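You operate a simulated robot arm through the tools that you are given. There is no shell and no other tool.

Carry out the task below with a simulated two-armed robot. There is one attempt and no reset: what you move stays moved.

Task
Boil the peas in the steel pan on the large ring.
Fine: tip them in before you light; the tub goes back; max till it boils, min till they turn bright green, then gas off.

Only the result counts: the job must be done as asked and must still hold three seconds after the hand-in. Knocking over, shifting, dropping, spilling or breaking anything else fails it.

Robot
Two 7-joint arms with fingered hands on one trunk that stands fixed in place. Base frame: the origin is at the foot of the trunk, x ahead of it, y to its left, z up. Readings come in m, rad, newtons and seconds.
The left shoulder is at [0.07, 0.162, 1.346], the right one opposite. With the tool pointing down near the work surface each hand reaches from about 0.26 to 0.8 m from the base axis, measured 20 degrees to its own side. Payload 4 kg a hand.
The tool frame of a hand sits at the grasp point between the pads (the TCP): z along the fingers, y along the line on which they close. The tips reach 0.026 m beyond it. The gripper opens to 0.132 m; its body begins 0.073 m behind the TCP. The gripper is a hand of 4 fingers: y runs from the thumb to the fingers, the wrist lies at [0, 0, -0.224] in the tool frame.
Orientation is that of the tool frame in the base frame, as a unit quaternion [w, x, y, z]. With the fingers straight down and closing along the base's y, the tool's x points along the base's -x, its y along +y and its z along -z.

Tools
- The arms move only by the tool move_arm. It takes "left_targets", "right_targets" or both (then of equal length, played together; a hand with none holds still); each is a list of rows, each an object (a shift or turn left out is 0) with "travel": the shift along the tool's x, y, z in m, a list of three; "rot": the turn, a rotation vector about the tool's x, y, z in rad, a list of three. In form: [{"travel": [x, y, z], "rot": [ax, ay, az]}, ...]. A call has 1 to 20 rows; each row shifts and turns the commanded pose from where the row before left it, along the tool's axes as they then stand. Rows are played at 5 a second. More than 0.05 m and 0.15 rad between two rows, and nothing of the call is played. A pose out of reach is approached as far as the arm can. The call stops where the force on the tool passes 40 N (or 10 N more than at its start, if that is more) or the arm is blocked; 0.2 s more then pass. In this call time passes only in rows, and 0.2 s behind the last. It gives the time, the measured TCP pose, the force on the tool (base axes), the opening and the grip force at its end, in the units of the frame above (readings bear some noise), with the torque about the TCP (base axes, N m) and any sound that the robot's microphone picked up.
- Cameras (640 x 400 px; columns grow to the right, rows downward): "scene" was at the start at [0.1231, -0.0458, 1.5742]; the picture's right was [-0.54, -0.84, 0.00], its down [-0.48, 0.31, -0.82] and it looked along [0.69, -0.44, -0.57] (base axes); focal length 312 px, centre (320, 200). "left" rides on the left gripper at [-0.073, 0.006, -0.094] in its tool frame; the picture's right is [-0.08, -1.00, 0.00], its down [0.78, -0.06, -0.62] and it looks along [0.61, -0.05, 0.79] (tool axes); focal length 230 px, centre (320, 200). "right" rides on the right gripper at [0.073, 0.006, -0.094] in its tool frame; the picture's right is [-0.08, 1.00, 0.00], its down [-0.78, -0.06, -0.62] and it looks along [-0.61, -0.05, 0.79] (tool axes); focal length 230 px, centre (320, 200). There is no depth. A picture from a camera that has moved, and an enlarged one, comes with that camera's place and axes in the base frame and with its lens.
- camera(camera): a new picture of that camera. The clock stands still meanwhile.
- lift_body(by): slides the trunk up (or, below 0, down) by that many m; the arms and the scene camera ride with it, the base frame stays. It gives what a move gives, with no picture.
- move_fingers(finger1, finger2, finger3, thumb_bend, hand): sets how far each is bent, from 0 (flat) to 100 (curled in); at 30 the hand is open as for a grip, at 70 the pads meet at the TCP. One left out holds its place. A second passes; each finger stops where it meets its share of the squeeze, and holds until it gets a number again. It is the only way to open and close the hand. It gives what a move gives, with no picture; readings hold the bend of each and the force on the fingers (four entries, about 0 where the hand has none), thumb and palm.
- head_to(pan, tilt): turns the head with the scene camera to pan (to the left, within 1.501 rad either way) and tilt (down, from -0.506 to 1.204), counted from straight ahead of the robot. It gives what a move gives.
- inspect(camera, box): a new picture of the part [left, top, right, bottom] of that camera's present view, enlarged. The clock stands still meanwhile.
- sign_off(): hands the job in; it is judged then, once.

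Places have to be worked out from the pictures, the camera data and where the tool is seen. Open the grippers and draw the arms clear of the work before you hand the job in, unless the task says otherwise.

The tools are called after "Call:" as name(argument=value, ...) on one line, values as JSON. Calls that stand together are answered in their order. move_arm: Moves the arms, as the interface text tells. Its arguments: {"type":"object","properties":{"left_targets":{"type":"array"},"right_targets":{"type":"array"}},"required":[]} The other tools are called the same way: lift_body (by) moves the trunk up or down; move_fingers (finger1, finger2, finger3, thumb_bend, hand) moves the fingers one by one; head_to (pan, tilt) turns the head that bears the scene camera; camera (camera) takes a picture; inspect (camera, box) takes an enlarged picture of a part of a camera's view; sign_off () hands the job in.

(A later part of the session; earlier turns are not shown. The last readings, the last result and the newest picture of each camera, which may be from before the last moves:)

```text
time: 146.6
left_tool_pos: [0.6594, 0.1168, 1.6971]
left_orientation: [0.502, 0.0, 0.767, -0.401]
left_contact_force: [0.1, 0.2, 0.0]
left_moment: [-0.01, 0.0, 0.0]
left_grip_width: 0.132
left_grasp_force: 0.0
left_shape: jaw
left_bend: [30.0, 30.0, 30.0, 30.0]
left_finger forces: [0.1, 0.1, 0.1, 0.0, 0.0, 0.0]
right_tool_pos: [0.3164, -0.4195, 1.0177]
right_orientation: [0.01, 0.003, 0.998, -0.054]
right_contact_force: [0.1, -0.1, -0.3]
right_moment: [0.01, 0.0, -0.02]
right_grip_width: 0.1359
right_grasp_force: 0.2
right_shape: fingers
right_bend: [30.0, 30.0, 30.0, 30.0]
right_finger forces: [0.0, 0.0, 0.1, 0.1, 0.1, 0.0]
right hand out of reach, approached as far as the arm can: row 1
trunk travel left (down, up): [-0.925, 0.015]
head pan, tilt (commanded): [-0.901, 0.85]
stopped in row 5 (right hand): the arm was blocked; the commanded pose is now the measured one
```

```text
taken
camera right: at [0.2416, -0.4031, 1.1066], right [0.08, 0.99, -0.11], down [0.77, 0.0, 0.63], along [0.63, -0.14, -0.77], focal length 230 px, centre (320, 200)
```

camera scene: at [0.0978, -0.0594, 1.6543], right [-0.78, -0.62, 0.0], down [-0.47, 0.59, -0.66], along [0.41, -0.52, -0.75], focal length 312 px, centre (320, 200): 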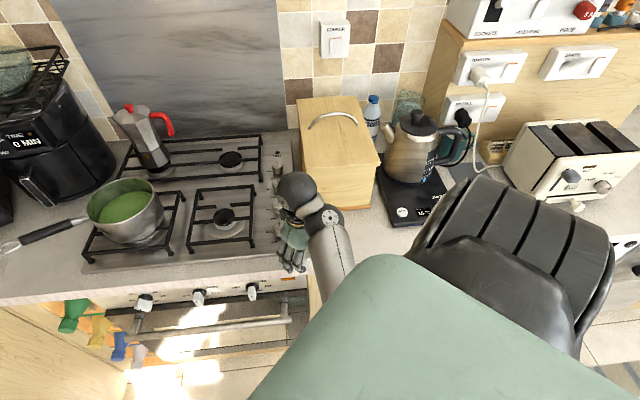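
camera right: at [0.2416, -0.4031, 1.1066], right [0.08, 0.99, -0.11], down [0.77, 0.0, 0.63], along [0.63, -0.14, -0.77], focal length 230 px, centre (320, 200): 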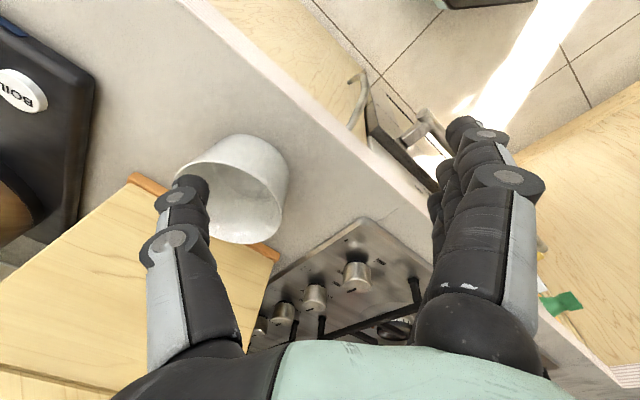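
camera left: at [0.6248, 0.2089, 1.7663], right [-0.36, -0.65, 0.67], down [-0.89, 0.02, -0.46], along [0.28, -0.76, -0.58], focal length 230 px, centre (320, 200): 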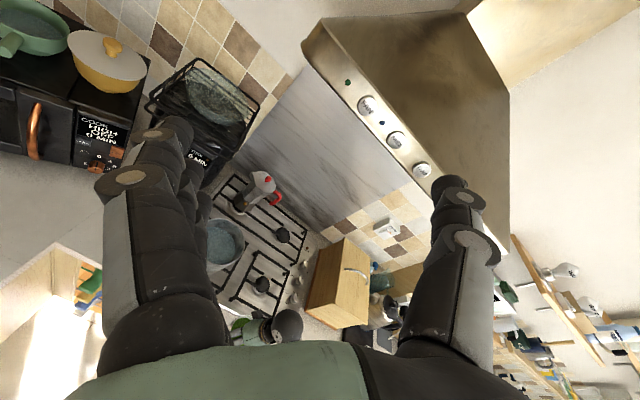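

The arm reports being blocked near here again, probably at the edge of its fold. I straighten the small tilt while dropping a little, then try smaller leftward-forward steps.

Call:
move_arm(right_targets=[{"travel": [-0.005, 0.005, 0.005], "rot": [-0.054, 0.01, 0]}, {"travel": [-0.01, 0.01, 0.003], "rot": [-0.054, 0.01, 0]}, {"travel": [-0.015, 0.012, 0]}, {"travel": [-0.02, 0.015, 0]}])

Call:
camera(camera="scene")

```text
time: 147.6
left_tool_pos: [0.6597, 0.1164, 1.6964]
left_orientation: [0.502, 0.0, 0.767, -0.401]
left_contact_force: [0.1, -0.2, 0.5]
left_moment: [0.0, -0.04, 0.0]
left_grip_width: 0.132
left_grasp_force: 0.0
left_shape: jaw
left_bend: [30.0, 30.0, 30.0, 30.0]
left_finger forces: [0.0, 0.0, 0.0, 0.1, 0.0, 0.0]
right_tool_pos: [0.3491, -0.3683, 0.9961]
right_orientation: [-0.001, 0.003, 1.0, 0.001]
right_contact_force: [0.5, 0.5, -0.2]
right_moment: [0.01, 0.01, -0.03]
right_grip_width: 0.1362
right_grasp_force: 0.1
right_shape: fingers
right_bend: [30.0, 30.0, 30.0, 30.0]
right_finger forces: [0.0, 0.0, 0.1, 0.0, 0.0, 0.0]
right hand out of reach, approached as far as the arm can: row 2, 3
trunk travel left (down, up): [-0.925, 0.015]
head pan, tilt (commanded): [-0.901, 0.85]
```

```text
taken
camera scene: at [0.0988, -0.0598, 1.6542], right [-0.78, -0.62, 0.0], down [-0.47, 0.59, -0.66], along [0.41, -0.52, -0.75], focal length 312 px, centre (320, 200)
```

scene: 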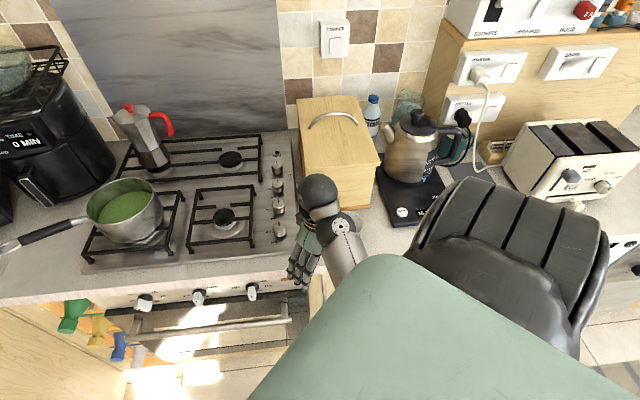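

Call:
move_arm(right_targets=[{"travel": [-0.025, 0.025, 0]}, {"travel": [-0.025, 0.025, 0]}, {"travel": [-0.025, 0.025, -0.005]}, {"travel": [-0.02, 0.01, -0.015]}])

Call:
move_fingers(hand="right", finger1=48, finger2=48, finger3=48, thumb_bend=48)

Call:
camera(camera="right")

```text
time: 148.6
left_tool_pos: [0.6587, 0.1181, 1.6984]
left_orientation: [0.503, 0.0, 0.766, -0.4]
left_contact_force: [0.1, 0.2, 0.3]
left_moment: [0.01, 0.04, -0.02]
left_grip_width: 0.1318
left_grasp_force: 0.1
left_shape: jaw
left_bend: [30.0, 30.0, 30.0, 30.0]
left_finger forces: [0.0, 0.0, 0.0, 0.1, 0.0, 0.0]
right_tool_pos: [0.4203, -0.2819, 0.9962]
right_orientation: [0.001, 0.003, 1.0, 0.002]
right_contact_force: [-0.3, 0.3, -0.2]
right_moment: [0.0, -0.05, 0.04]
right_grip_width: 0.136
right_grasp_force: 0.0
right_shape: fingers
right_bend: [30.0, 30.0, 30.0, 30.0]
right_finger forces: [0.1, 0.0, 0.0, 0.0, 0.0, 0.0]
right hand out of reach, approached as far as the arm can: row 3, 4
trunk travel left (down, up): [-0.925, 0.015]
head pan, tilt (commanded): [-0.901, 0.85]
```

```text
time: 149.6
left_tool_pos: [0.658, 0.1169, 1.6976]
left_orientation: [0.502, 0.0, 0.767, -0.4]
left_contact_force: [-0.3, -0.5, 1.0]
left_moment: [-0.02, 0.0, 0.01]
left_grip_width: 0.132
left_grasp_force: 0.1
left_shape: jaw
left_bend: [30.0, 30.0, 30.0, 30.0]
left_finger forces: [0.0, 0.0, 0.1, 0.0, 0.0, 0.1]
right_tool_pos: [0.4195, -0.2813, 0.9959]
right_orientation: [0.0, 0.004, 1.0, 0.002]
right_contact_force: [0.3, 0.1, 0.1]
right_moment: [-0.02, -0.02, 0.01]
right_grip_width: 0.0782
right_grasp_force: 0.0
right_shape: fingers
right_bend: [48.0, 48.0, 48.0, 48.0]
right_finger forces: [0.0, 0.1, 0.0, 0.1, 0.0, 0.0]
trunk travel left (down, up): [-0.925, 0.015]
head pan, tilt (commanded): [-0.901, 0.85]
```

```text
taken
camera right: at [0.3468, -0.2758, 1.0882], right [0.08, 1.0, 0.0], down [0.78, -0.07, 0.62], along [0.61, -0.05, -0.79], focal length 230 px, centre (320, 200)
```

right: 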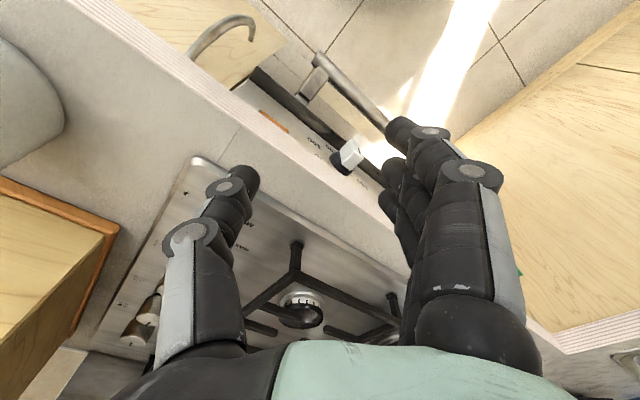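

Fingers are part-closed (0.078 m apart) to fit between the knobs. I go forward along the knob row at a safe height and look down at knob 3.

Call:
move_arm(right_targets=[{"travel": [-0.02, -0.023, -0.008]}, {"travel": [-0.03, -0.0344, -0.008]}, {"travel": [-0.03, -0.0344, -0.006]}, {"travel": [-0.03, -0.0344, -0.003]}])

Call:
camera(camera="right")

Call:
camera(camera="scene")

```text
time: 150.6
left_tool_pos: [0.6608, 0.1156, 1.6971]
left_orientation: [0.501, 0.0, 0.767, -0.401]
left_contact_force: [0.5, 0.0, -0.8]
left_moment: [0.02, 0.0, -0.03]
left_grip_width: 0.1317
left_grasp_force: 0.1
left_shape: jaw
left_bend: [30.0, 30.0, 30.0, 30.0]
left_finger forces: [0.1, 0.1, 0.1, 0.1, 0.0, 0.0]
right_tool_pos: [0.5224, -0.4105, 1.0066]
right_orientation: [-0.001, 0.003, 1.0, 0.003]
right_contact_force: [0.7, -0.7, 0.0]
right_moment: [0.02, -0.01, -0.01]
right_grip_width: 0.0776
right_grasp_force: 0.0
right_shape: fingers
right_bend: [48.0, 48.0, 48.0, 48.0]
right_finger forces: [0.1, 0.0, 0.1, 0.1, 0.0, 0.1]
right hand out of reach, approached as far as the arm can: row 1, 2
trunk travel left (down, up): [-0.925, 0.015]
head pan, tilt (commanded): [-0.901, 0.85]
```

```text
taken
camera right: at [0.4495, -0.4039, 1.0993], right [0.08, 1.0, 0.0], down [0.79, -0.07, 0.61], along [0.61, -0.05, -0.79], focal length 230 px, centre (320, 200)
```

right: 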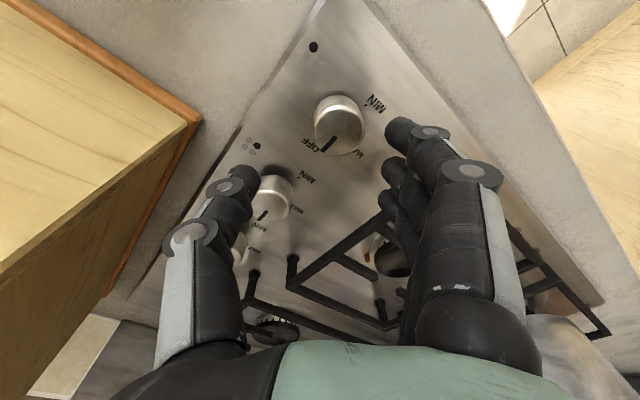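

```text
taken
camera scene: at [0.0992, -0.0608, 1.6542], right [-0.78, -0.62, 0.0], down [-0.47, 0.59, -0.66], along [0.41, -0.52, -0.75], focal length 312 px, centre (320, 200)
```

scene: 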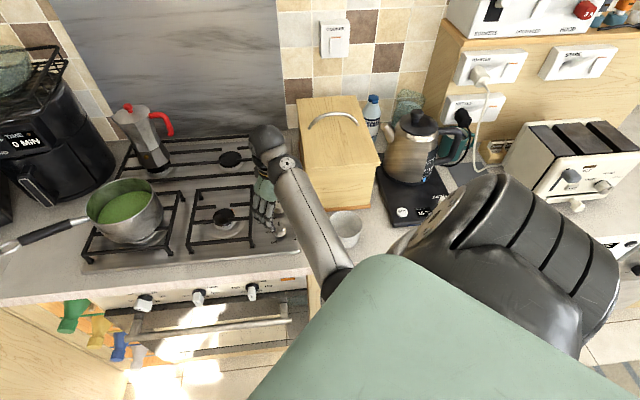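

From here the worn icons by knobs 3 and 4 are in view, so I enlarge them to confirm the knob-to-ring mapping and see the dial marks.

Call:
inspect(camera="right", box=[235, 130, 275, 160])

Call:
inspect(camera="right", box=[295, 30, 335, 62])

Call:
inspect(camera="right", box=[225, 80, 405, 260])

```text
13.33 times, centred on (255, 145) of right
camera zoom: at [0.4495, -0.4039, 1.0993], right [0.08, 1.0, 0.0], down [0.79, -0.07, 0.61], along [0.61, -0.05, -0.79], focal length 3068 px, centre (1187, 933)
```

zoom: 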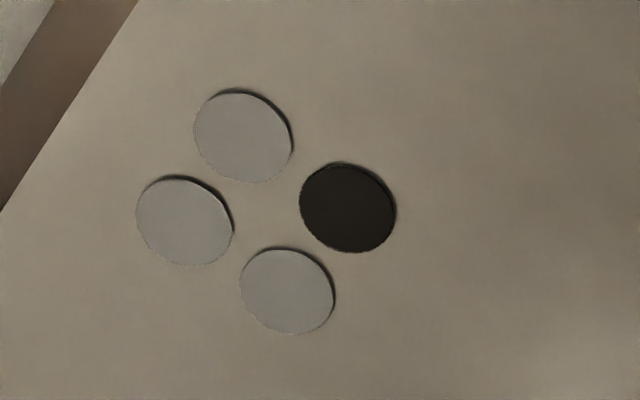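

```text
12.50 times, centred on (315, 46) of right
camera zoom: at [0.4495, -0.4039, 1.0993], right [0.08, 1.0, 0.0], down [0.79, -0.07, 0.61], along [0.61, -0.05, -0.79], focal length 2876 px, centre (382, 2125)
```

zoom: 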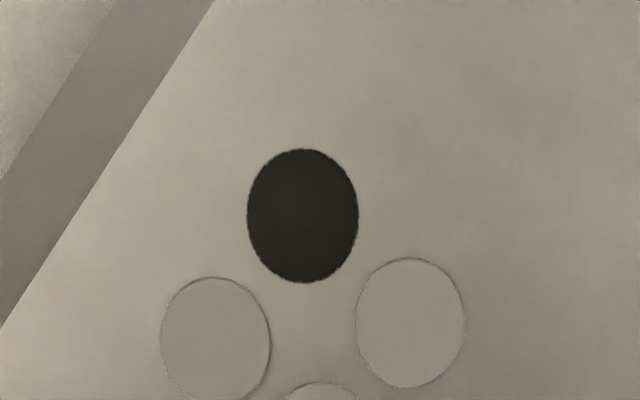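

```text
2.22 times, centred on (315, 170) of right
camera zoom: at [0.4495, -0.4039, 1.0993], right [0.08, 1.0, 0.0], down [0.79, -0.07, 0.61], along [0.61, -0.05, -0.79], focal length 511 px, centre (331, 267)
```

zoom: 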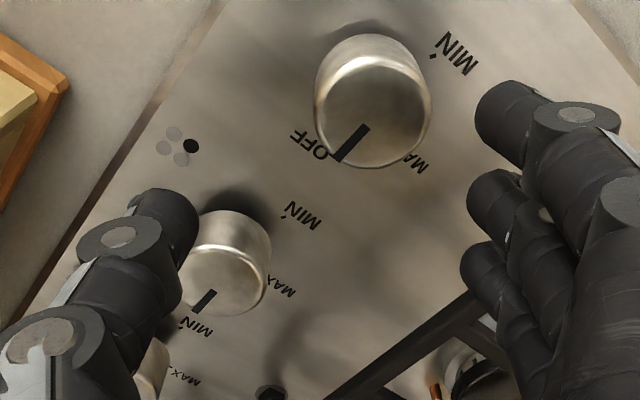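

The icons are clear now: the one by knob 3 marks the front-left ring, so knob 3 is right. The dial marks sit about 70-80° (MAX) and about 155-165° (MIN) anticlockwise from OFF. I centre above knob 3 at (0.569, -0.4535) and test the wrist's free rotation in the air.

Call:
move_arm(right_targets=[{"travel": [-0.0233, -0.0215, 0]}, {"travel": [-0.0233, -0.0215, 0]}, {"travel": [0, 0, 0]}])

Call:
camera(camera="right")

```text
time: 151.4
left_tool_pos: [0.6577, 0.1169, 1.6974]
left_orientation: [0.503, 0.0, 0.766, -0.4]
left_contact_force: [-0.1, -0.1, -0.9]
left_moment: [0.0, 0.0, -0.01]
left_grip_width: 0.1317
left_grasp_force: 0.0
left_shape: jaw
left_bend: [30.0, 30.0, 30.0, 30.0]
left_finger forces: [0.1, 0.0, 0.0, 0.0, 0.0, 0.0]
right_tool_pos: [0.568, -0.4532, 1.01]
right_orientation: [0.0, 0.004, 1.0, 0.001]
right_contact_force: [-0.5, -0.5, -0.5]
right_moment: [0.0, -0.01, -0.01]
right_grip_width: 0.0779
right_grasp_force: 0.0
right_shape: fingers
right_bend: [48.0, 48.0, 48.0, 48.0]
right_finger forces: [0.0, 0.0, 0.0, 0.0, 0.0, 0.0]
trunk travel left (down, up): [-0.925, 0.015]
head pan, tilt (commanded): [-0.901, 0.85]
```

```text
taken
camera right: at [0.4949, -0.4471, 1.1023], right [0.08, 1.0, 0.0], down [0.78, -0.07, 0.62], along [0.61, -0.05, -0.79], focal length 230 px, centre (320, 200)
```

right: 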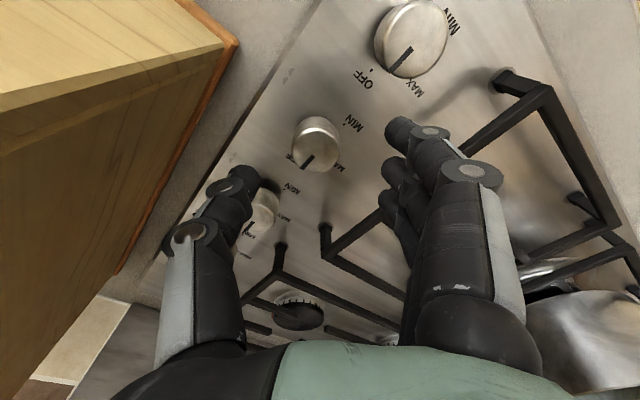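

Knob 3's top face projects to (0.567, -0.455), within 2 mm of the TCP. I test the anticlockwise wrist turn in the air, above the knobs.

Call:
move_arm(right_targets=[{"rot": [0, 0, -0.145]}, {"rot": [0, 0, -0.145]}, {"rot": [0, 0, -0.145]}, {"rot": [0, 0, -0.145]}, {"rot": [0, 0, -0.145]}, {"rot": [0, 0, -0.145]}, {"rot": [0, 0, -0.145]}, {"rot": [0, 0, -0.145]}, {"rot": [0, 0, -0.145]}, {"rot": [0, 0, -0.145]}, {"rot": [0, 0, -0.145]}])

Call:
camera(camera="right")

```text
time: 153.8
left_tool_pos: [0.6595, 0.1171, 1.6975]
left_orientation: [0.502, 0.0, 0.766, -0.401]
left_contact_force: [0.3, -1.1, 0.0]
left_moment: [0.02, -0.02, 0.0]
left_grip_width: 0.1319
left_grasp_force: 0.0
left_shape: jaw
left_bend: [30.0, 30.0, 30.0, 30.0]
left_finger forces: [0.2, 0.1, 0.0, 0.0, 0.1, 0.0]
right_tool_pos: [0.5668, -0.453, 1.0097]
right_orientation: [-0.001, 0.715, -0.699, 0.0]
right_contact_force: [0.4, 0.5, 0.9]
right_moment: [-0.01, -0.01, -0.02]
right_grip_width: 0.0779
right_grasp_force: 0.0
right_shape: fingers
right_bend: [48.0, 48.0, 48.0, 48.0]
right_finger forces: [0.1, 0.1, 0.1, 0.1, 0.0, 0.0]
trunk travel left (down, up): [-0.925, 0.015]
head pan, tilt (commanded): [-0.901, 0.85]
```

```text
taken
camera right: at [0.5643, -0.5246, 1.1012], right [-1.0, 0.06, 0.0], down [0.04, 0.78, 0.62], along [0.03, 0.62, -0.79], focal length 230 px, centre (320, 200)
```

right: 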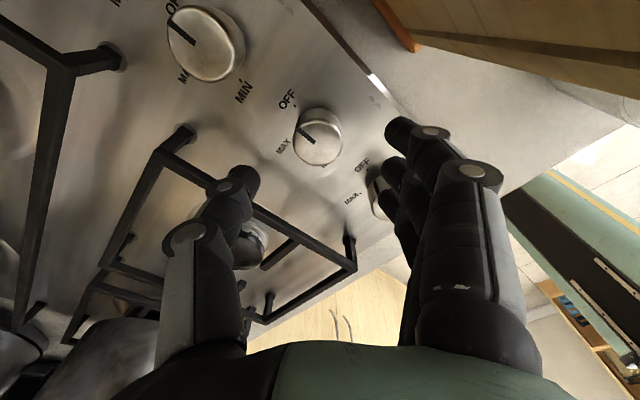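

The wrist turns freely a full 90° anticlockwise. From this side the OFF and MAX marks of knob 3 are visible, so I enlarge them to read the angle.

Call:
inspect(camera="right", box=[250, 75, 400, 185])

```text
3.64 times, centred on (325, 130) of right
camera zoom: at [0.5643, -0.5246, 1.1012], right [-1.0, 0.06, 0.0], down [0.04, 0.78, 0.62], along [0.03, 0.62, -0.79], focal length 837 px, centre (302, 454)
```

zoom: 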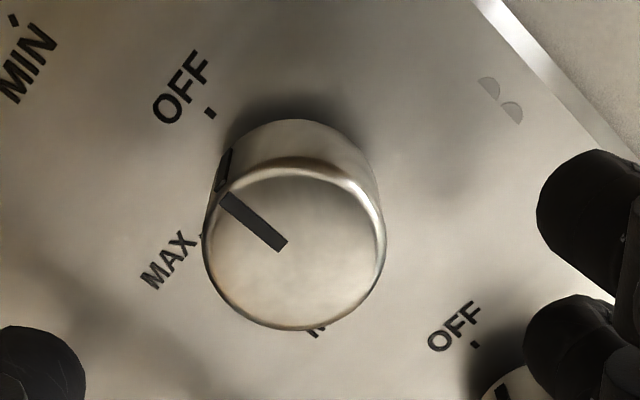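

From the three dots the dial's centre is (0.5674, -0.4558), with MAX about 70° and MIN about 150° anticlockwise from OFF. One grip could do the whole job if the wrist reaches, so I test turning on to the MIN-end orientation.

Call:
move_arm(right_targets=[{"rot": [0, 0, -0.14]}, {"rot": [0, 0, -0.14]}, {"rot": [0, 0, -0.14]}, {"rot": [0, 0, -0.14]}])

Call:
inspect(camera="scene", box=[220, 80, 400, 280])

```text
time: 154.8
left_tool_pos: [0.6609, 0.1164, 1.6973]
left_orientation: [0.501, 0.0, 0.767, -0.401]
left_contact_force: [0.5, -0.4, -0.7]
left_moment: [0.0, 0.0, 0.0]
left_grip_width: 0.1321
left_grasp_force: 0.0
left_shape: jaw
left_bend: [30.0, 30.0, 30.0, 30.0]
left_finger forces: [0.0, 0.0, 0.0, 0.0, 0.0, 0.0]
right_tool_pos: [0.5787, -0.4533, 0.9986]
right_orientation: [0.002, 0.878, -0.478, -0.004]
right_contact_force: [-0.7, -1.0, 0.3]
right_moment: [0.03, -0.01, 0.0]
right_grip_width: 0.0781
right_grasp_force: 0.1
right_shape: fingers
right_bend: [48.0, 48.0, 48.0, 48.0]
right_finger forces: [0.1, 0.0, 0.0, 0.0, 0.0, 0.0]
right hand out of reach, approached as far as the arm can: row 3, 4
trunk travel left (down, up): [-0.925, 0.015]
head pan, tilt (commanded): [-0.901, 0.85]
```

```text
2.00 times, centred on (310, 180) of scene
camera zoom: at [0.0985, -0.0603, 1.6542], right [-0.78, -0.62, 0.0], down [-0.47, 0.59, -0.66], along [0.41, -0.52, -0.75], focal length 625 px, centre (340, 240)
```

zoom: 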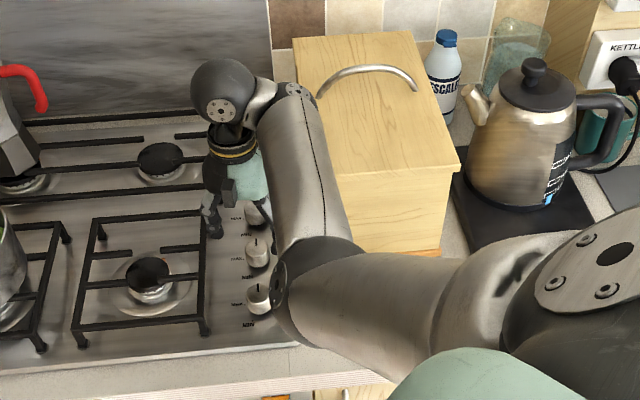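

The anticlockwise limit is around 195-200° for the finger axis, so starting further clockwise would leave room. I turn back clockwise, re-centre, and test how far it goes that way.

Call:
move_arm(right_targets=[{"rot": [0, 0, 0.145]}, {"rot": [0, 0, 0.145]}, {"rot": [0, 0, 0.145]}, {"travel": [0.001, 0.0112, -0.011], "rot": [0, 0, 0.145]}, {"rot": [0, 0, 0.145]}, {"rot": [0, 0, 0.145]}, {"rot": [0, 0, 0.145]}, {"rot": [0, 0, 0.145]}, {"rot": [0, 0, 0.145]}, {"rot": [0, 0, 0.145]}, {"rot": [0, 0, 0.145]}, {"rot": [0, 0, 0.145]}, {"rot": [0, 0, 0.145]}, {"rot": [0, 0, 0.145]}, {"rot": [0, 0, 0.145]}])

```text
time: 158.0
left_tool_pos: [0.6591, 0.1164, 1.6978]
left_orientation: [0.503, 0.0, 0.766, -0.4]
left_contact_force: [0.1, -0.8, 0.0]
left_moment: [0.0, 0.02, 0.01]
left_grip_width: 0.1319
left_grasp_force: 0.1
left_shape: jaw
left_bend: [30.0, 30.0, 30.0, 30.0]
left_finger forces: [0.0, 0.0, 0.1, 0.1, 0.0, 0.0]
right_tool_pos: [0.5671, -0.4549, 1.0109]
right_orientation: [0.0, 0.015, 1.0, 0.002]
right_contact_force: [-0.3, 0.4, 0.5]
right_moment: [0.03, -0.01, 0.03]
right_grip_width: 0.078
right_grasp_force: 0.1
right_shape: fingers
right_bend: [48.0, 48.0, 48.0, 48.0]
right_finger forces: [0.0, 0.0, 0.0, 0.0, 0.0, 0.1]
trunk travel left (down, up): [-0.925, 0.015]
head pan, tilt (commanded): [-0.901, 0.85]
```

Call:
move_arm(right_targets=[{"rot": [0, 0, 0.145]}, {"rot": [0, 0, 0.145]}, {"rot": [0, 0, 0.145]}, {"rot": [0, 0, 0.145]}, {"rot": [0, 0, 0.145]}, {"rot": [0, 0, 0.145]}])

Call:
camera(camera="right")

Call:
inspect(camera="scene", box=[220, 80, 400, 280])

```text
time: 159.4
left_tool_pos: [0.6585, 0.117, 1.6968]
left_orientation: [0.502, 0.0, 0.767, -0.4]
left_contact_force: [-0.1, 0.2, -0.9]
left_moment: [0.01, 0.01, -0.04]
left_grip_width: 0.1319
left_grasp_force: 0.0
left_shape: jaw
left_bend: [30.0, 30.0, 30.0, 30.0]
left_finger forces: [0.0, 0.1, 0.0, 0.0, 0.0, 0.0]
right_tool_pos: [0.5677, -0.4555, 1.0123]
right_orientation: [0.0, 0.435, 0.901, 0.001]
right_contact_force: [0.5, -0.3, 0.0]
right_moment: [-0.03, 0.01, 0.01]
right_grip_width: 0.0779
right_grasp_force: 0.1
right_shape: fingers
right_bend: [48.0, 48.0, 48.0, 48.0]
right_finger forces: [0.1, 0.1, 0.0, 0.0, 0.0, 0.1]
trunk travel left (down, up): [-0.925, 0.015]
head pan, tilt (commanded): [-0.901, 0.85]
```

```text
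taken
camera right: at [0.5262, -0.3947, 1.1044], right [0.83, 0.56, 0.0], down [0.44, -0.65, 0.61], along [0.34, -0.51, -0.79], focal length 230 px, centre (320, 200)
```

right: 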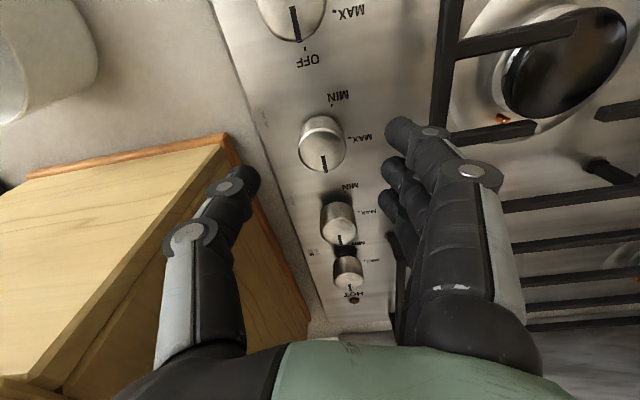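

```text
2.00 times, centred on (310, 180) of scene
camera zoom: at [0.0978, -0.0595, 1.6543], right [-0.78, -0.62, 0.0], down [-0.47, 0.59, -0.66], along [0.41, -0.52, -0.75], focal length 625 px, centre (340, 240)
```

zoom: 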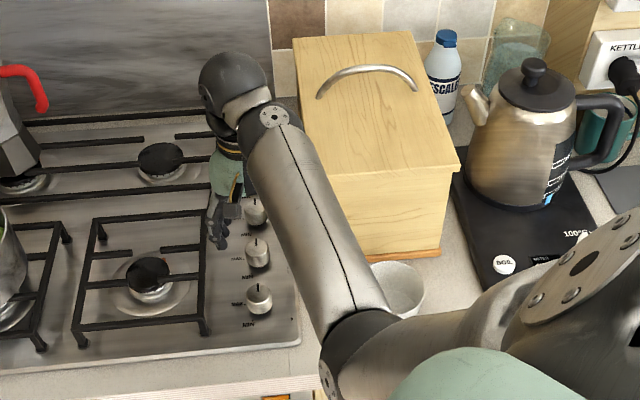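

The turn works without refusals from 38° to at least 188°, which covers OFF to MIN in one grip. I part-close thumb and middle finger and lower them around knob 3.

Call:
move_fingers(hand="right", finger1=50, finger2=54, finger3=50, thumb_bend=54)

Call:
move_arm(right_targets=[{"travel": [0, 0, 0.018]}, {"travel": [0, 0, 0.018]}])

Call:
camera(camera="right")

```text
time: 160.4
left_tool_pos: [0.6593, 0.1163, 1.6968]
left_orientation: [0.502, 0.001, 0.766, -0.4]
left_contact_force: [0.5, 0.1, 0.0]
left_moment: [-0.02, -0.05, -0.01]
left_grip_width: 0.132
left_grasp_force: 0.2
left_shape: jaw
left_bend: [30.0, 30.0, 30.0, 30.0]
left_finger forces: [0.0, 0.1, 0.0, 0.0, 0.0, 0.0]
right_tool_pos: [0.5665, -0.4558, 1.0122]
right_orientation: [-0.001, 0.434, 0.901, 0.002]
right_contact_force: [0.7, 0.0, -0.1]
right_moment: [0.01, 0.02, -0.01]
right_grip_width: 0.0651
right_grasp_force: 0.1
right_shape: fingers
right_bend: [50.0, 54.0, 50.0, 54.0]
right_finger forces: [0.1, 0.1, 0.1, 0.0, 0.0, 0.0]
trunk travel left (down, up): [-0.925, 0.015]
head pan, tilt (commanded): [-0.901, 0.85]
```

```text
time: 161.0
left_tool_pos: [0.6598, 0.116, 1.6976]
left_orientation: [0.502, 0.001, 0.767, -0.4]
left_contact_force: [-0.2, 0.6, 1.1]
left_moment: [0.0, -0.01, -0.02]
left_grip_width: 0.1319
left_grasp_force: 0.1
left_shape: jaw
left_bend: [30.0, 30.0, 30.0, 30.0]
left_finger forces: [0.1, 0.0, 0.1, 0.0, 0.1, 0.2]
right_tool_pos: [0.5672, -0.4541, 0.975]
right_orientation: [-0.002, 0.433, 0.902, 0.003]
right_contact_force: [0.7, -0.2, 0.4]
right_moment: [-0.01, -0.01, 0.02]
right_grip_width: 0.0649
right_grasp_force: 0.0
right_shape: fingers
right_bend: [50.0, 54.0, 50.0, 54.0]
right_finger forces: [0.0, 0.0, 0.0, 0.1, 0.1, 0.1]
trunk travel left (down, up): [-0.925, 0.015]
head pan, tilt (commanded): [-0.901, 0.85]
```

```text
taken
camera right: at [0.5259, -0.3945, 1.0681], right [0.83, 0.56, 0.0], down [0.44, -0.65, 0.61], along [0.35, -0.51, -0.79], focal length 230 px, centre (320, 200)
```

right: 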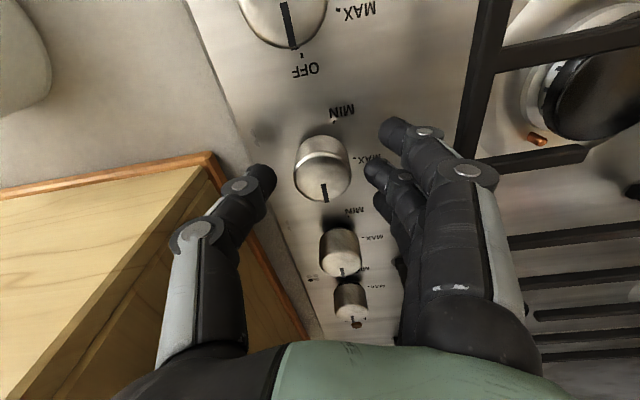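

Well centred. I lower the last 18 mm and close thumb and middle finger on the knob.

Call:
move_arm(right_targets=[{"travel": [0, 0.001, 0.009]}, {"travel": [0, 0, 0.008]}])

Call:
move_fingers(hand="right", finger2=66, thumb_bend=66)

Call:
camera(camera="right")

```text
time: 161.6
left_tool_pos: [0.659, 0.1159, 1.6957]
left_orientation: [0.502, 0.0, 0.766, -0.4]
left_contact_force: [-0.4, -0.3, 0.5]
left_moment: [0.02, 0.01, -0.03]
left_grip_width: 0.1321
left_grasp_force: 0.1
left_shape: jaw
left_bend: [30.0, 30.0, 30.0, 30.0]
left_finger forces: [0.0, 0.1, 0.0, 0.0, 0.0, 0.1]
right_tool_pos: [0.5674, -0.4546, 0.959]
right_orientation: [0.0, 0.434, 0.901, 0.001]
right_contact_force: [0.8, -0.1, 0.1]
right_moment: [0.0, 0.0, -0.03]
right_grip_width: 0.0651
right_grasp_force: 0.0
right_shape: fingers
right_bend: [50.0, 54.0, 50.0, 54.0]
right_finger forces: [0.0, 0.0, 0.0, 0.0, 0.0, 0.0]
trunk travel left (down, up): [-0.925, 0.015]
head pan, tilt (commanded): [-0.901, 0.85]
```

```text
time: 162.6
left_tool_pos: [0.6597, 0.1168, 1.6973]
left_orientation: [0.502, 0.001, 0.766, -0.401]
left_contact_force: [0.1, 0.5, 0.0]
left_moment: [0.02, 0.02, 0.01]
left_grip_width: 0.1318
left_grasp_force: 0.1
left_shape: jaw
left_bend: [30.0, 30.0, 30.0, 30.0]
left_finger forces: [0.0, 0.0, 0.0, 0.0, 0.0, 0.0]
right_tool_pos: [0.5663, -0.4547, 0.9595]
right_orientation: [-0.001, 0.434, 0.901, 0.001]
right_contact_force: [-0.8, -1.6, -1.7]
right_moment: [-0.02, 0.01, 0.01]
right_grip_width: 0.054
right_grasp_force: 5.4
right_shape: fingers
right_bend: [50.0, 60.0, 50.0, 63.0]
right_finger forces: [0.0, 5.1, 0.1, 0.0, 6.2, 0.0]
trunk travel left (down, up): [-0.925, 0.015]
head pan, tilt (commanded): [-0.901, 0.85]
```

```text
taken
camera right: at [0.5262, -0.3938, 1.0512], right [0.83, 0.56, 0.0], down [0.44, -0.65, 0.61], along [0.35, -0.51, -0.79], focal length 230 px, centre (320, 200)
```

right: 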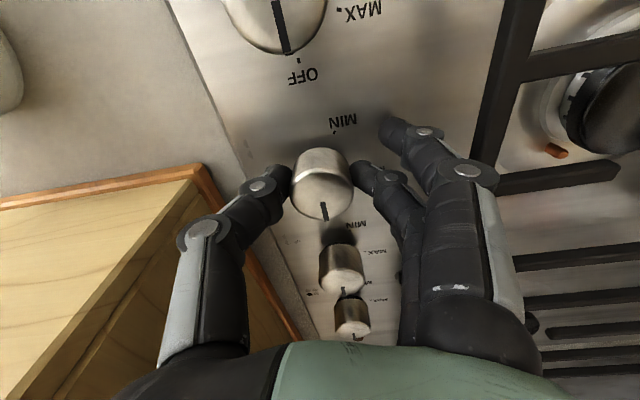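

Thumb and middle finger hold the knob with about 5 N each. Peas are in and the tub is back, so I turn the knob about 20° anticlockwise first, to see whether it follows.

Call:
move_arm(right_targets=[{"rot": [0, 0, -0.12]}, {"rot": [0, 0, -0.12]}, {"rot": [0, 0, -0.12]}])

Call:
camera(camera="right")

```text
time: 163.4
left_tool_pos: [0.6575, 0.1173, 1.6978]
left_orientation: [0.503, 0.001, 0.766, -0.401]
left_contact_force: [-0.2, 0.4, -1.0]
left_moment: [0.02, 0.02, -0.01]
left_grip_width: 0.1319
left_grasp_force: 0.1
left_shape: jaw
left_bend: [30.0, 30.0, 30.0, 30.0]
left_finger forces: [0.1, 0.1, 0.0, 0.0, 0.0, 0.1]
right_tool_pos: [0.5646, -0.4549, 0.9595]
right_orientation: [-0.001, 0.265, 0.964, 0.002]
right_contact_force: [-8.1, 0.4, -2.0]
right_moment: [0.0, 0.14, -0.21]
right_grip_width: 0.0542
right_grasp_force: 6.6
right_shape: fingers
right_bend: [50.0, 61.0, 50.0, 63.0]
right_finger forces: [0.0, 3.7, 0.0, 0.1, 9.9, 0.0]
trunk travel left (down, up): [-0.925, 0.015]
head pan, tilt (commanded): [-0.901, 0.85]
```

```text
taken
camera right: at [0.5055, -0.4112, 1.0514], right [0.58, 0.82, 0.0], down [0.65, -0.45, 0.61], along [0.5, -0.35, -0.79], focal length 230 px, centre (320, 200)
```

right: 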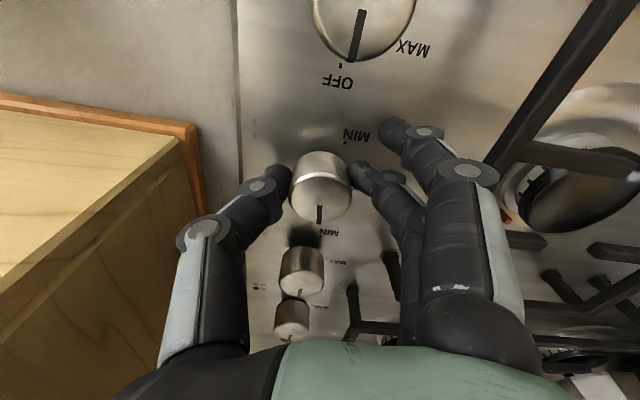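

Call:
inspect(camera="right", box=[250, 110, 420, 260])

Call:
inspect(camera="scene", box=[60, 150, 320, 290])

```text
2.67 times, centred on (335, 185) of right
camera zoom: at [0.5055, -0.4112, 1.0514], right [0.58, 0.82, 0.0], down [0.65, -0.45, 0.61], along [0.5, -0.35, -0.79], focal length 614 px, centre (280, 240)
```

zoom: 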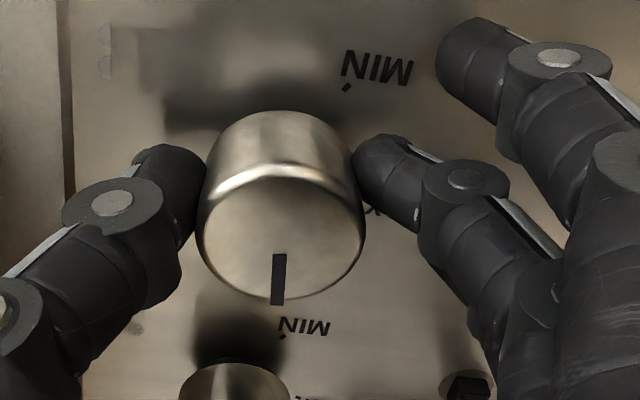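

```text
2.46 times, centred on (190, 220) of scene
camera zoom: at [0.0959, -0.0594, 1.6544], right [-0.78, -0.62, 0.0], down [-0.47, 0.59, -0.66], along [0.41, -0.52, -0.75], focal length 769 px, centre (640, 151)
```

zoom: 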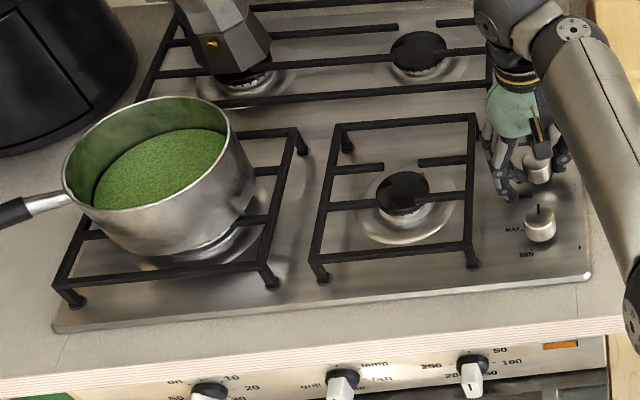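

The pointer shows the knob has moved only about 8° of the hand's 20°, so the grip flexes or slips. I turn further to see whether the knob follows.

Call:
move_arm(right_targets=[{"rot": [0, 0, -0.12]}, {"rot": [0, 0, -0.12]}])

Call:
inspect(camera="right", box=[250, 110, 420, 260])

```text
time: 164.0
left_tool_pos: [0.6587, 0.116, 1.6982]
left_orientation: [0.502, 0.002, 0.766, -0.401]
left_contact_force: [-0.1, -0.1, -0.8]
left_moment: [0.02, 0.02, 0.03]
left_grip_width: 0.1318
left_grasp_force: 0.1
left_shape: jaw
left_bend: [30.0, 30.0, 30.0, 30.0]
left_finger forces: [0.1, 0.0, 0.0, 0.1, 0.0, 0.0]
right_tool_pos: [0.5667, -0.4546, 0.959]
right_orientation: [0.0, 0.147, 0.989, 0.002]
right_contact_force: [-5.9, -2.4, -1.9]
right_moment: [-0.06, 0.12, -0.18]
right_grip_width: 0.0551
right_grasp_force: 6.7
right_shape: fingers
right_bend: [50.0, 61.0, 50.0, 63.0]
right_finger forces: [0.0, 3.9, 0.0, 0.0, 8.9, 0.0]
trunk travel left (down, up): [-0.925, 0.015]
head pan, tilt (commanded): [-0.901, 0.85]
```

```text
2.67 times, centred on (335, 185) of right
camera zoom: at [0.499, -0.4284, 1.0515], right [0.36, 0.93, 0.0], down [0.73, -0.29, 0.62], along [0.57, -0.22, -0.79], focal length 614 px, centre (280, 240)
```

zoom: 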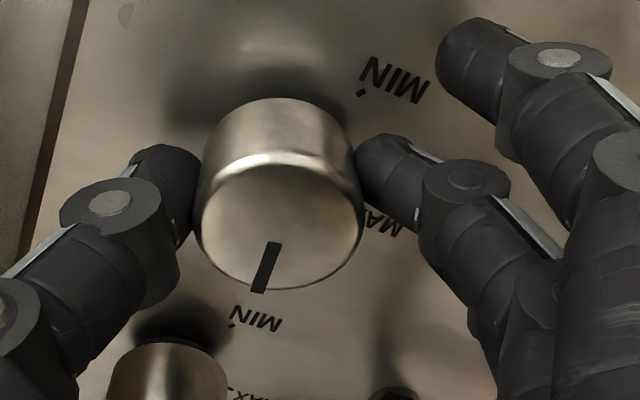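

The hand has turned 35° but the knob only about 11°, so the grip slips. I loosen, turn the hand back, and re-grip with all digits closing for a firmer squeeze.

Call:
move_fingers(hand="right", finger1=50, finger2=54, finger3=50, thumb_bend=55)

Call:
move_arm(right_targets=[{"rot": [0, 0, 0.14]}, {"rot": [0, 0, 0.14]}, {"rot": [0, 0, 0.14]}, {"rot": [0, 0, 0.14]}])

Call:
inspect(camera="right", box=[230, 100, 430, 260])

```text
time: 165.0
left_tool_pos: [0.66, 0.1165, 1.6972]
left_orientation: [0.502, 0.0, 0.767, -0.4]
left_contact_force: [0.2, 0.1, -0.1]
left_moment: [0.0, 0.01, 0.0]
left_grip_width: 0.132
left_grasp_force: 0.0
left_shape: jaw
left_bend: [30.0, 30.0, 30.0, 30.0]
left_finger forces: [0.0, 0.0, 0.0, 0.0, 0.0, 0.0]
right_tool_pos: [0.5674, -0.4535, 0.9595]
right_orientation: [-0.001, 0.148, 0.989, 0.0]
right_contact_force: [-0.1, 0.0, -0.8]
right_moment: [0.02, -0.01, 0.02]
right_grip_width: 0.0623
right_grasp_force: 0.1
right_shape: fingers
right_bend: [50.0, 54.0, 50.0, 55.0]
right_finger forces: [0.0, 0.1, 0.0, 0.0, 0.0, 0.0]
trunk travel left (down, up): [-0.925, 0.015]
head pan, tilt (commanded): [-0.901, 0.85]
```

```text
time: 166.0
left_tool_pos: [0.6598, 0.116, 1.6974]
left_orientation: [0.502, 0.001, 0.766, -0.401]
left_contact_force: [0.0, -0.6, 0.1]
left_moment: [0.02, -0.02, 0.01]
left_grip_width: 0.1318
left_grasp_force: 0.0
left_shape: jaw
left_bend: [30.0, 30.0, 30.0, 30.0]
left_finger forces: [0.0, 0.0, 0.0, 0.0, 0.0, 0.1]
right_tool_pos: [0.5694, -0.4555, 0.9588]
right_orientation: [-0.001, 0.417, 0.909, 0.001]
right_contact_force: [-0.2, 0.4, 0.2]
right_moment: [0.01, 0.01, 0.01]
right_grip_width: 0.0627
right_grasp_force: 0.1
right_shape: fingers
right_bend: [50.0, 54.0, 50.0, 55.0]
right_finger forces: [0.0, 0.1, 0.0, 0.0, 0.1, 0.1]
trunk travel left (down, up): [-0.925, 0.015]
head pan, tilt (commanded): [-0.901, 0.85]
```

```text
2.50 times, centred on (330, 180) of right
camera zoom: at [0.5239, -0.3954, 1.051], right [0.81, 0.59, 0.0], down [0.47, -0.64, 0.61], along [0.37, -0.49, -0.79], focal length 575 px, centre (295, 250)
```

zoom: 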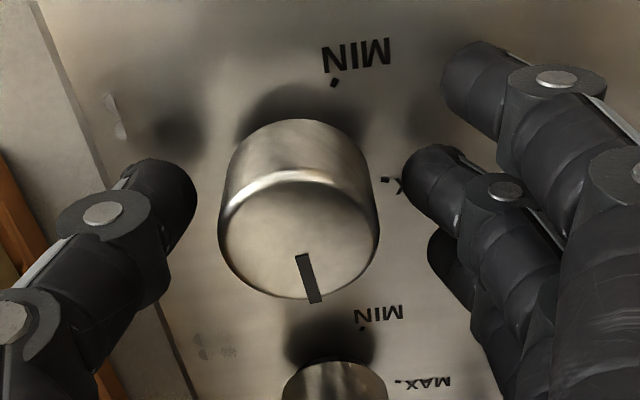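

Call:
move_fingers(hand="right", finger1=70, finger2=80, finger3=70, thumb_bend=80)

Call:
inspect(camera="right", box=[230, 100, 430, 260])

```text
time: 167.0
left_tool_pos: [0.6579, 0.1142, 1.6976]
left_orientation: [0.502, 0.0, 0.767, -0.401]
left_contact_force: [0.1, -0.1, 0.2]
left_moment: [-0.04, 0.02, -0.01]
left_grip_width: 0.132
left_grasp_force: 0.1
left_shape: jaw
left_bend: [30.0, 30.0, 30.0, 30.0]
left_finger forces: [0.0, 0.0, 0.1, 0.0, 0.1, 0.0]
right_tool_pos: [0.5669, -0.456, 0.9584]
right_orientation: [-0.002, 0.415, 0.91, 0.002]
right_contact_force: [-8.9, -4.4, -5.0]
right_moment: [0.04, 0.0, -0.05]
right_grip_width: 0.0225
right_grasp_force: 15.9
right_shape: fingers
right_bend: [70.0, 60.0, 65.0, 65.0]
right_finger forces: [0.0, 7.4, 3.6, 0.1, 20.5, 0.1]
trunk travel left (down, up): [-0.925, 0.015]
head pan, tilt (commanded): [-0.901, 0.85]
```

```text
2.50 times, centred on (330, 180) of right
camera zoom: at [0.5224, -0.3969, 1.0504], right [0.8, 0.59, 0.0], down [0.47, -0.64, 0.61], along [0.37, -0.49, -0.79], focal length 575 px, centre (295, 250)
```

zoom: 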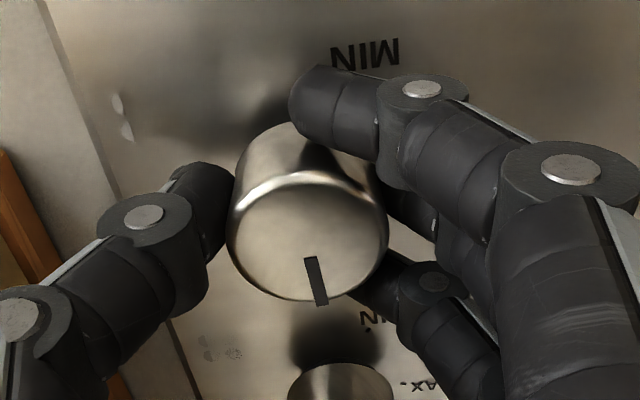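

A much firmer grip: thumb 20 N, with two fingers opposing it. I turn anticlockwise again and check the pointer.

Call:
move_arm(right_targets=[{"rot": [0, 0, -0.1]}, {"rot": [0, 0, -0.1]}, {"rot": [0, 0, -0.1]}])

Call:
inspect(camera="right", box=[230, 100, 430, 260])

```text
time: 167.8
left_tool_pos: [0.6578, 0.113, 1.6984]
left_orientation: [0.503, 0.002, 0.766, -0.4]
left_contact_force: [-0.3, 0.3, 0.1]
left_moment: [-0.05, 0.02, -0.02]
left_grip_width: 0.132
left_grasp_force: 0.1
left_shape: jaw
left_bend: [30.0, 30.0, 30.0, 30.0]
left_finger forces: [0.0, 0.0, 0.0, 0.0, 0.0, 0.0]
right_tool_pos: [0.5655, -0.4567, 0.9576]
right_orientation: [-0.001, 0.275, 0.961, 0.003]
right_contact_force: [-12.2, -8.0, -6.3]
right_moment: [-0.16, 0.29, -0.61]
right_grip_width: 0.023
right_grasp_force: 22.8
right_shape: fingers
right_bend: [70.0, 60.0, 67.0, 65.0]
right_finger forces: [0.0, 6.4, 13.6, 0.0, 25.9, 0.0]
trunk travel left (down, up): [-0.925, 0.015]
head pan, tilt (commanded): [-0.901, 0.85]
```

```text
2.50 times, centred on (330, 180) of right
camera zoom: at [0.5069, -0.4134, 1.0506], right [0.59, 0.81, 0.0], down [0.63, -0.47, 0.61], along [0.5, -0.36, -0.79], focal length 575 px, centre (295, 250)
```

zoom: 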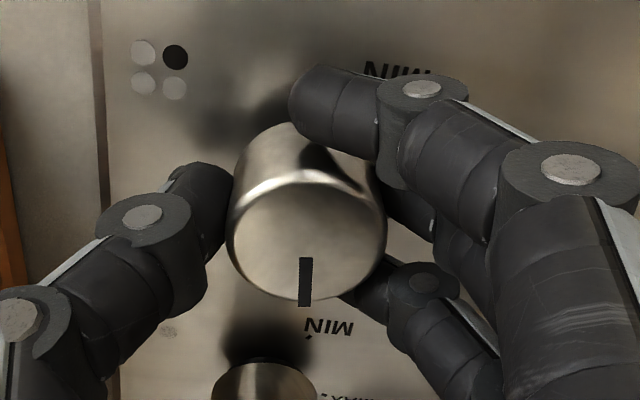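

The hand feels 0.6 Nm and the knob stays near 11°: it is locked, so like most gas taps it must be pushed in to turn. I unload the twist, press down a few millimetres with the knob gripped, and then turn.

Call:
move_arm(right_targets=[{"rot": [0, 0, 0.1]}, {"rot": [0, 0, 0.1]}, {"travel": [0, 0, 0.003], "rot": [0, 0, 0.05]}, {"travel": [0, 0, 0.003]}])

```text
time: 168.8
left_tool_pos: [0.6567, 0.1157, 1.6982]
left_orientation: [0.503, 0.0, 0.766, -0.4]
left_contact_force: [-0.2, 0.2, -0.5]
left_moment: [0.0, 0.0, 0.0]
left_grip_width: 0.1321
left_grasp_force: 0.0
left_shape: jaw
left_bend: [30.0, 30.0, 30.0, 30.0]
left_finger forces: [0.0, 0.0, 0.0, 0.0, 0.0, 0.0]
right_tool_pos: [0.5663, -0.4552, 0.9544]
right_orientation: [0.001, 0.392, 0.92, 0.001]
right_contact_force: [-10.2, -7.5, 3.4]
right_moment: [-0.13, 0.2, 0.1]
right_grip_width: 0.0233
right_grasp_force: 17.8
right_shape: fingers
right_bend: [70.0, 60.0, 66.0, 65.0]
right_finger forces: [0.0, 8.1, 5.8, 0.0, 22.7, 0.0]
trunk travel left (down, up): [-0.925, 0.015]
head pan, tilt (commanded): [-0.901, 0.85]
```

Call:
move_arm(right_targets=[{"travel": [0, 0, 0.003]}, {"travel": [0, 0, 0.003]}])

Call:
inspect(camera="right", box=[230, 100, 430, 260])

```text
time: 169.4
left_tool_pos: [0.6518, 0.1179, 1.6995]
left_orientation: [0.504, 0.001, 0.765, -0.401]
left_contact_force: [0.2, -0.6, -0.2]
left_moment: [0.0, 0.03, -0.02]
left_grip_width: 0.1318
left_grasp_force: 0.0
left_shape: jaw
left_bend: [30.0, 30.0, 30.0, 30.0]
left_finger forces: [0.1, 0.1, 0.1, 0.0, 0.1, 0.0]
right_tool_pos: [0.5646, -0.4557, 0.9519]
right_orientation: [0.004, 0.392, 0.92, 0.001]
right_contact_force: [-9.2, -9.8, 24.0]
right_moment: [-0.24, 0.07, 0.08]
right_grip_width: 0.0233
right_grasp_force: 22.0
right_shape: fingers
right_bend: [70.0, 62.0, 68.0, 66.0]
right_finger forces: [0.0, 9.8, 7.6, 0.0, 26.3, 0.0]
trunk travel left (down, up): [-0.925, 0.015]
head pan, tilt (commanded): [-0.901, 0.85]
```

```text
2.50 times, centred on (330, 180) of right
camera zoom: at [0.5187, -0.3985, 1.0434], right [0.77, 0.63, 0.01], down [0.49, -0.61, 0.62], along [0.4, -0.48, -0.78], focal length 575 px, centre (295, 250)
```

zoom: 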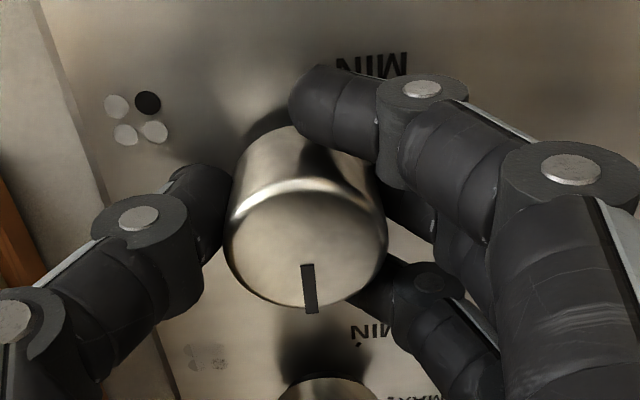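

Now the press reads 24 N and the pointer is back exactly at OFF. I keep pressing and turn anticlockwise a little to see whether the push releases it.

Call:
move_arm(right_targets=[{"rot": [0, 0, -0.1]}, {"rot": [0, 0, -0.1]}, {"rot": [0, 0, -0.1]}, {"rot": [0, 0, -0.1]}])

Call:
inspect(camera="right", box=[230, 100, 430, 260])

```text
time: 170.4
left_tool_pos: [0.6548, 0.1168, 1.6993]
left_orientation: [0.503, 0.002, 0.766, -0.401]
left_contact_force: [0.4, -0.5, -0.3]
left_moment: [-0.01, 0.01, 0.02]
left_grip_width: 0.1319
left_grasp_force: 0.1
left_shape: jaw
left_bend: [30.0, 30.0, 30.0, 30.0]
left_finger forces: [0.0, 0.0, 0.0, 0.1, 0.0, 0.0]
right_tool_pos: [0.5661, -0.4562, 0.9507]
right_orientation: [0.003, 0.202, 0.979, 0.002]
right_contact_force: [-1.0, -16.9, 29.9]
right_moment: [-0.46, -0.11, -0.09]
right_grip_width: 0.0232
right_grasp_force: 23.7
right_shape: fingers
right_bend: [70.0, 63.0, 69.0, 67.0]
right_finger forces: [0.1, 7.7, 10.6, 0.0, 28.9, 0.1]
trunk travel left (down, up): [-0.925, 0.015]
head pan, tilt (commanded): [-0.901, 0.85]
```

```text
2.50 times, centred on (330, 180) of right
camera zoom: at [0.5005, -0.4219, 1.0424], right [0.46, 0.89, 0.0], down [0.69, -0.37, 0.62], along [0.55, -0.29, -0.78], focal length 575 px, centre (295, 250)
```

zoom: 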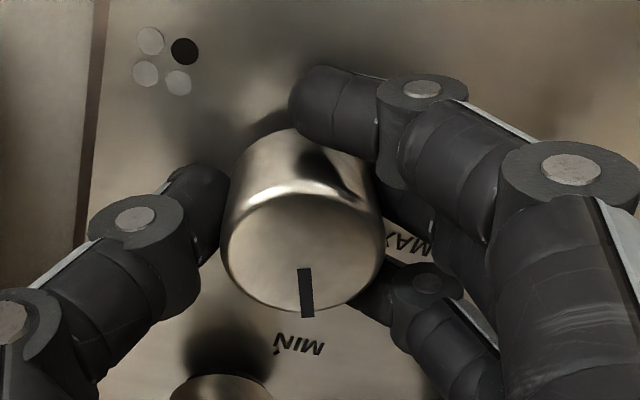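

Pressed in, the knob follows: the pointer is now 26° from OFF. I continue to the MAX mark with slightly less pressure, and listen.

Call:
move_arm(right_targets=[{"travel": [0, 0, -0.001], "rot": [0, 0, -0.1]}, {"rot": [0, 0, -0.11]}, {"rot": [0, 0, -0.11]}, {"rot": [0, 0, -0.11]}, {"rot": [0, 0, -0.11]}])

Call:
inspect(camera="right", box=[230, 100, 430, 260])

Call:
inspect(camera="scene", box=[60, 150, 320, 290])

```text
time: 171.6
left_tool_pos: [0.6568, 0.1155, 1.6987]
left_orientation: [0.503, 0.0, 0.766, -0.4]
left_contact_force: [0.3, 0.6, 0.4]
left_moment: [0.0, 0.02, -0.01]
left_grip_width: 0.1319
left_grasp_force: 0.1
left_shape: jaw
left_bend: [30.0, 30.0, 30.0, 30.0]
left_finger forces: [0.0, 0.0, 0.1, 0.1, 0.0, 0.0]
right_tool_pos: [0.5658, -0.4562, 0.9507]
right_orientation: [0.002, -0.067, 0.998, 0.0]
right_contact_force: [4.7, -20.6, 28.1]
right_moment: [-0.56, -0.25, -0.07]
right_grip_width: 0.0243
right_grasp_force: 23.0
right_shape: fingers
right_bend: [70.0, 63.0, 69.0, 67.0]
right_finger forces: [0.1, 6.8, 7.8, 0.1, 31.1, 0.1]
trunk travel left (down, up): [-0.925, 0.015]
head pan, tilt (commanded): [-0.901, 0.85]
```

```text
2.50 times, centred on (330, 180) of right
camera zoom: at [0.4928, -0.4604, 1.0424], right [-0.06, 1.0, 0.0], down [0.78, 0.04, 0.62], along [0.62, 0.03, -0.78], focal length 575 px, centre (295, 250)
```

zoom: 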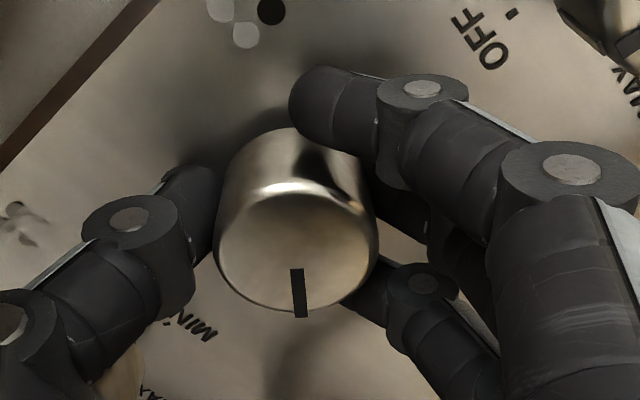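

```text
2.46 times, centred on (190, 220) of scene
camera zoom: at [0.0946, -0.0607, 1.6545], right [-0.78, -0.62, 0.0], down [-0.47, 0.59, -0.66], along [0.41, -0.52, -0.75], focal length 769 px, centre (640, 151)
```

zoom: 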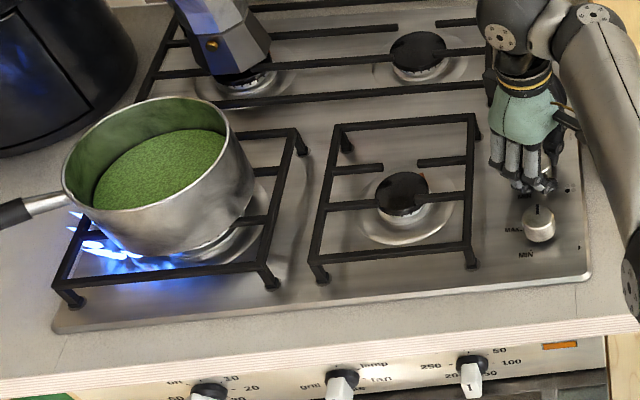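

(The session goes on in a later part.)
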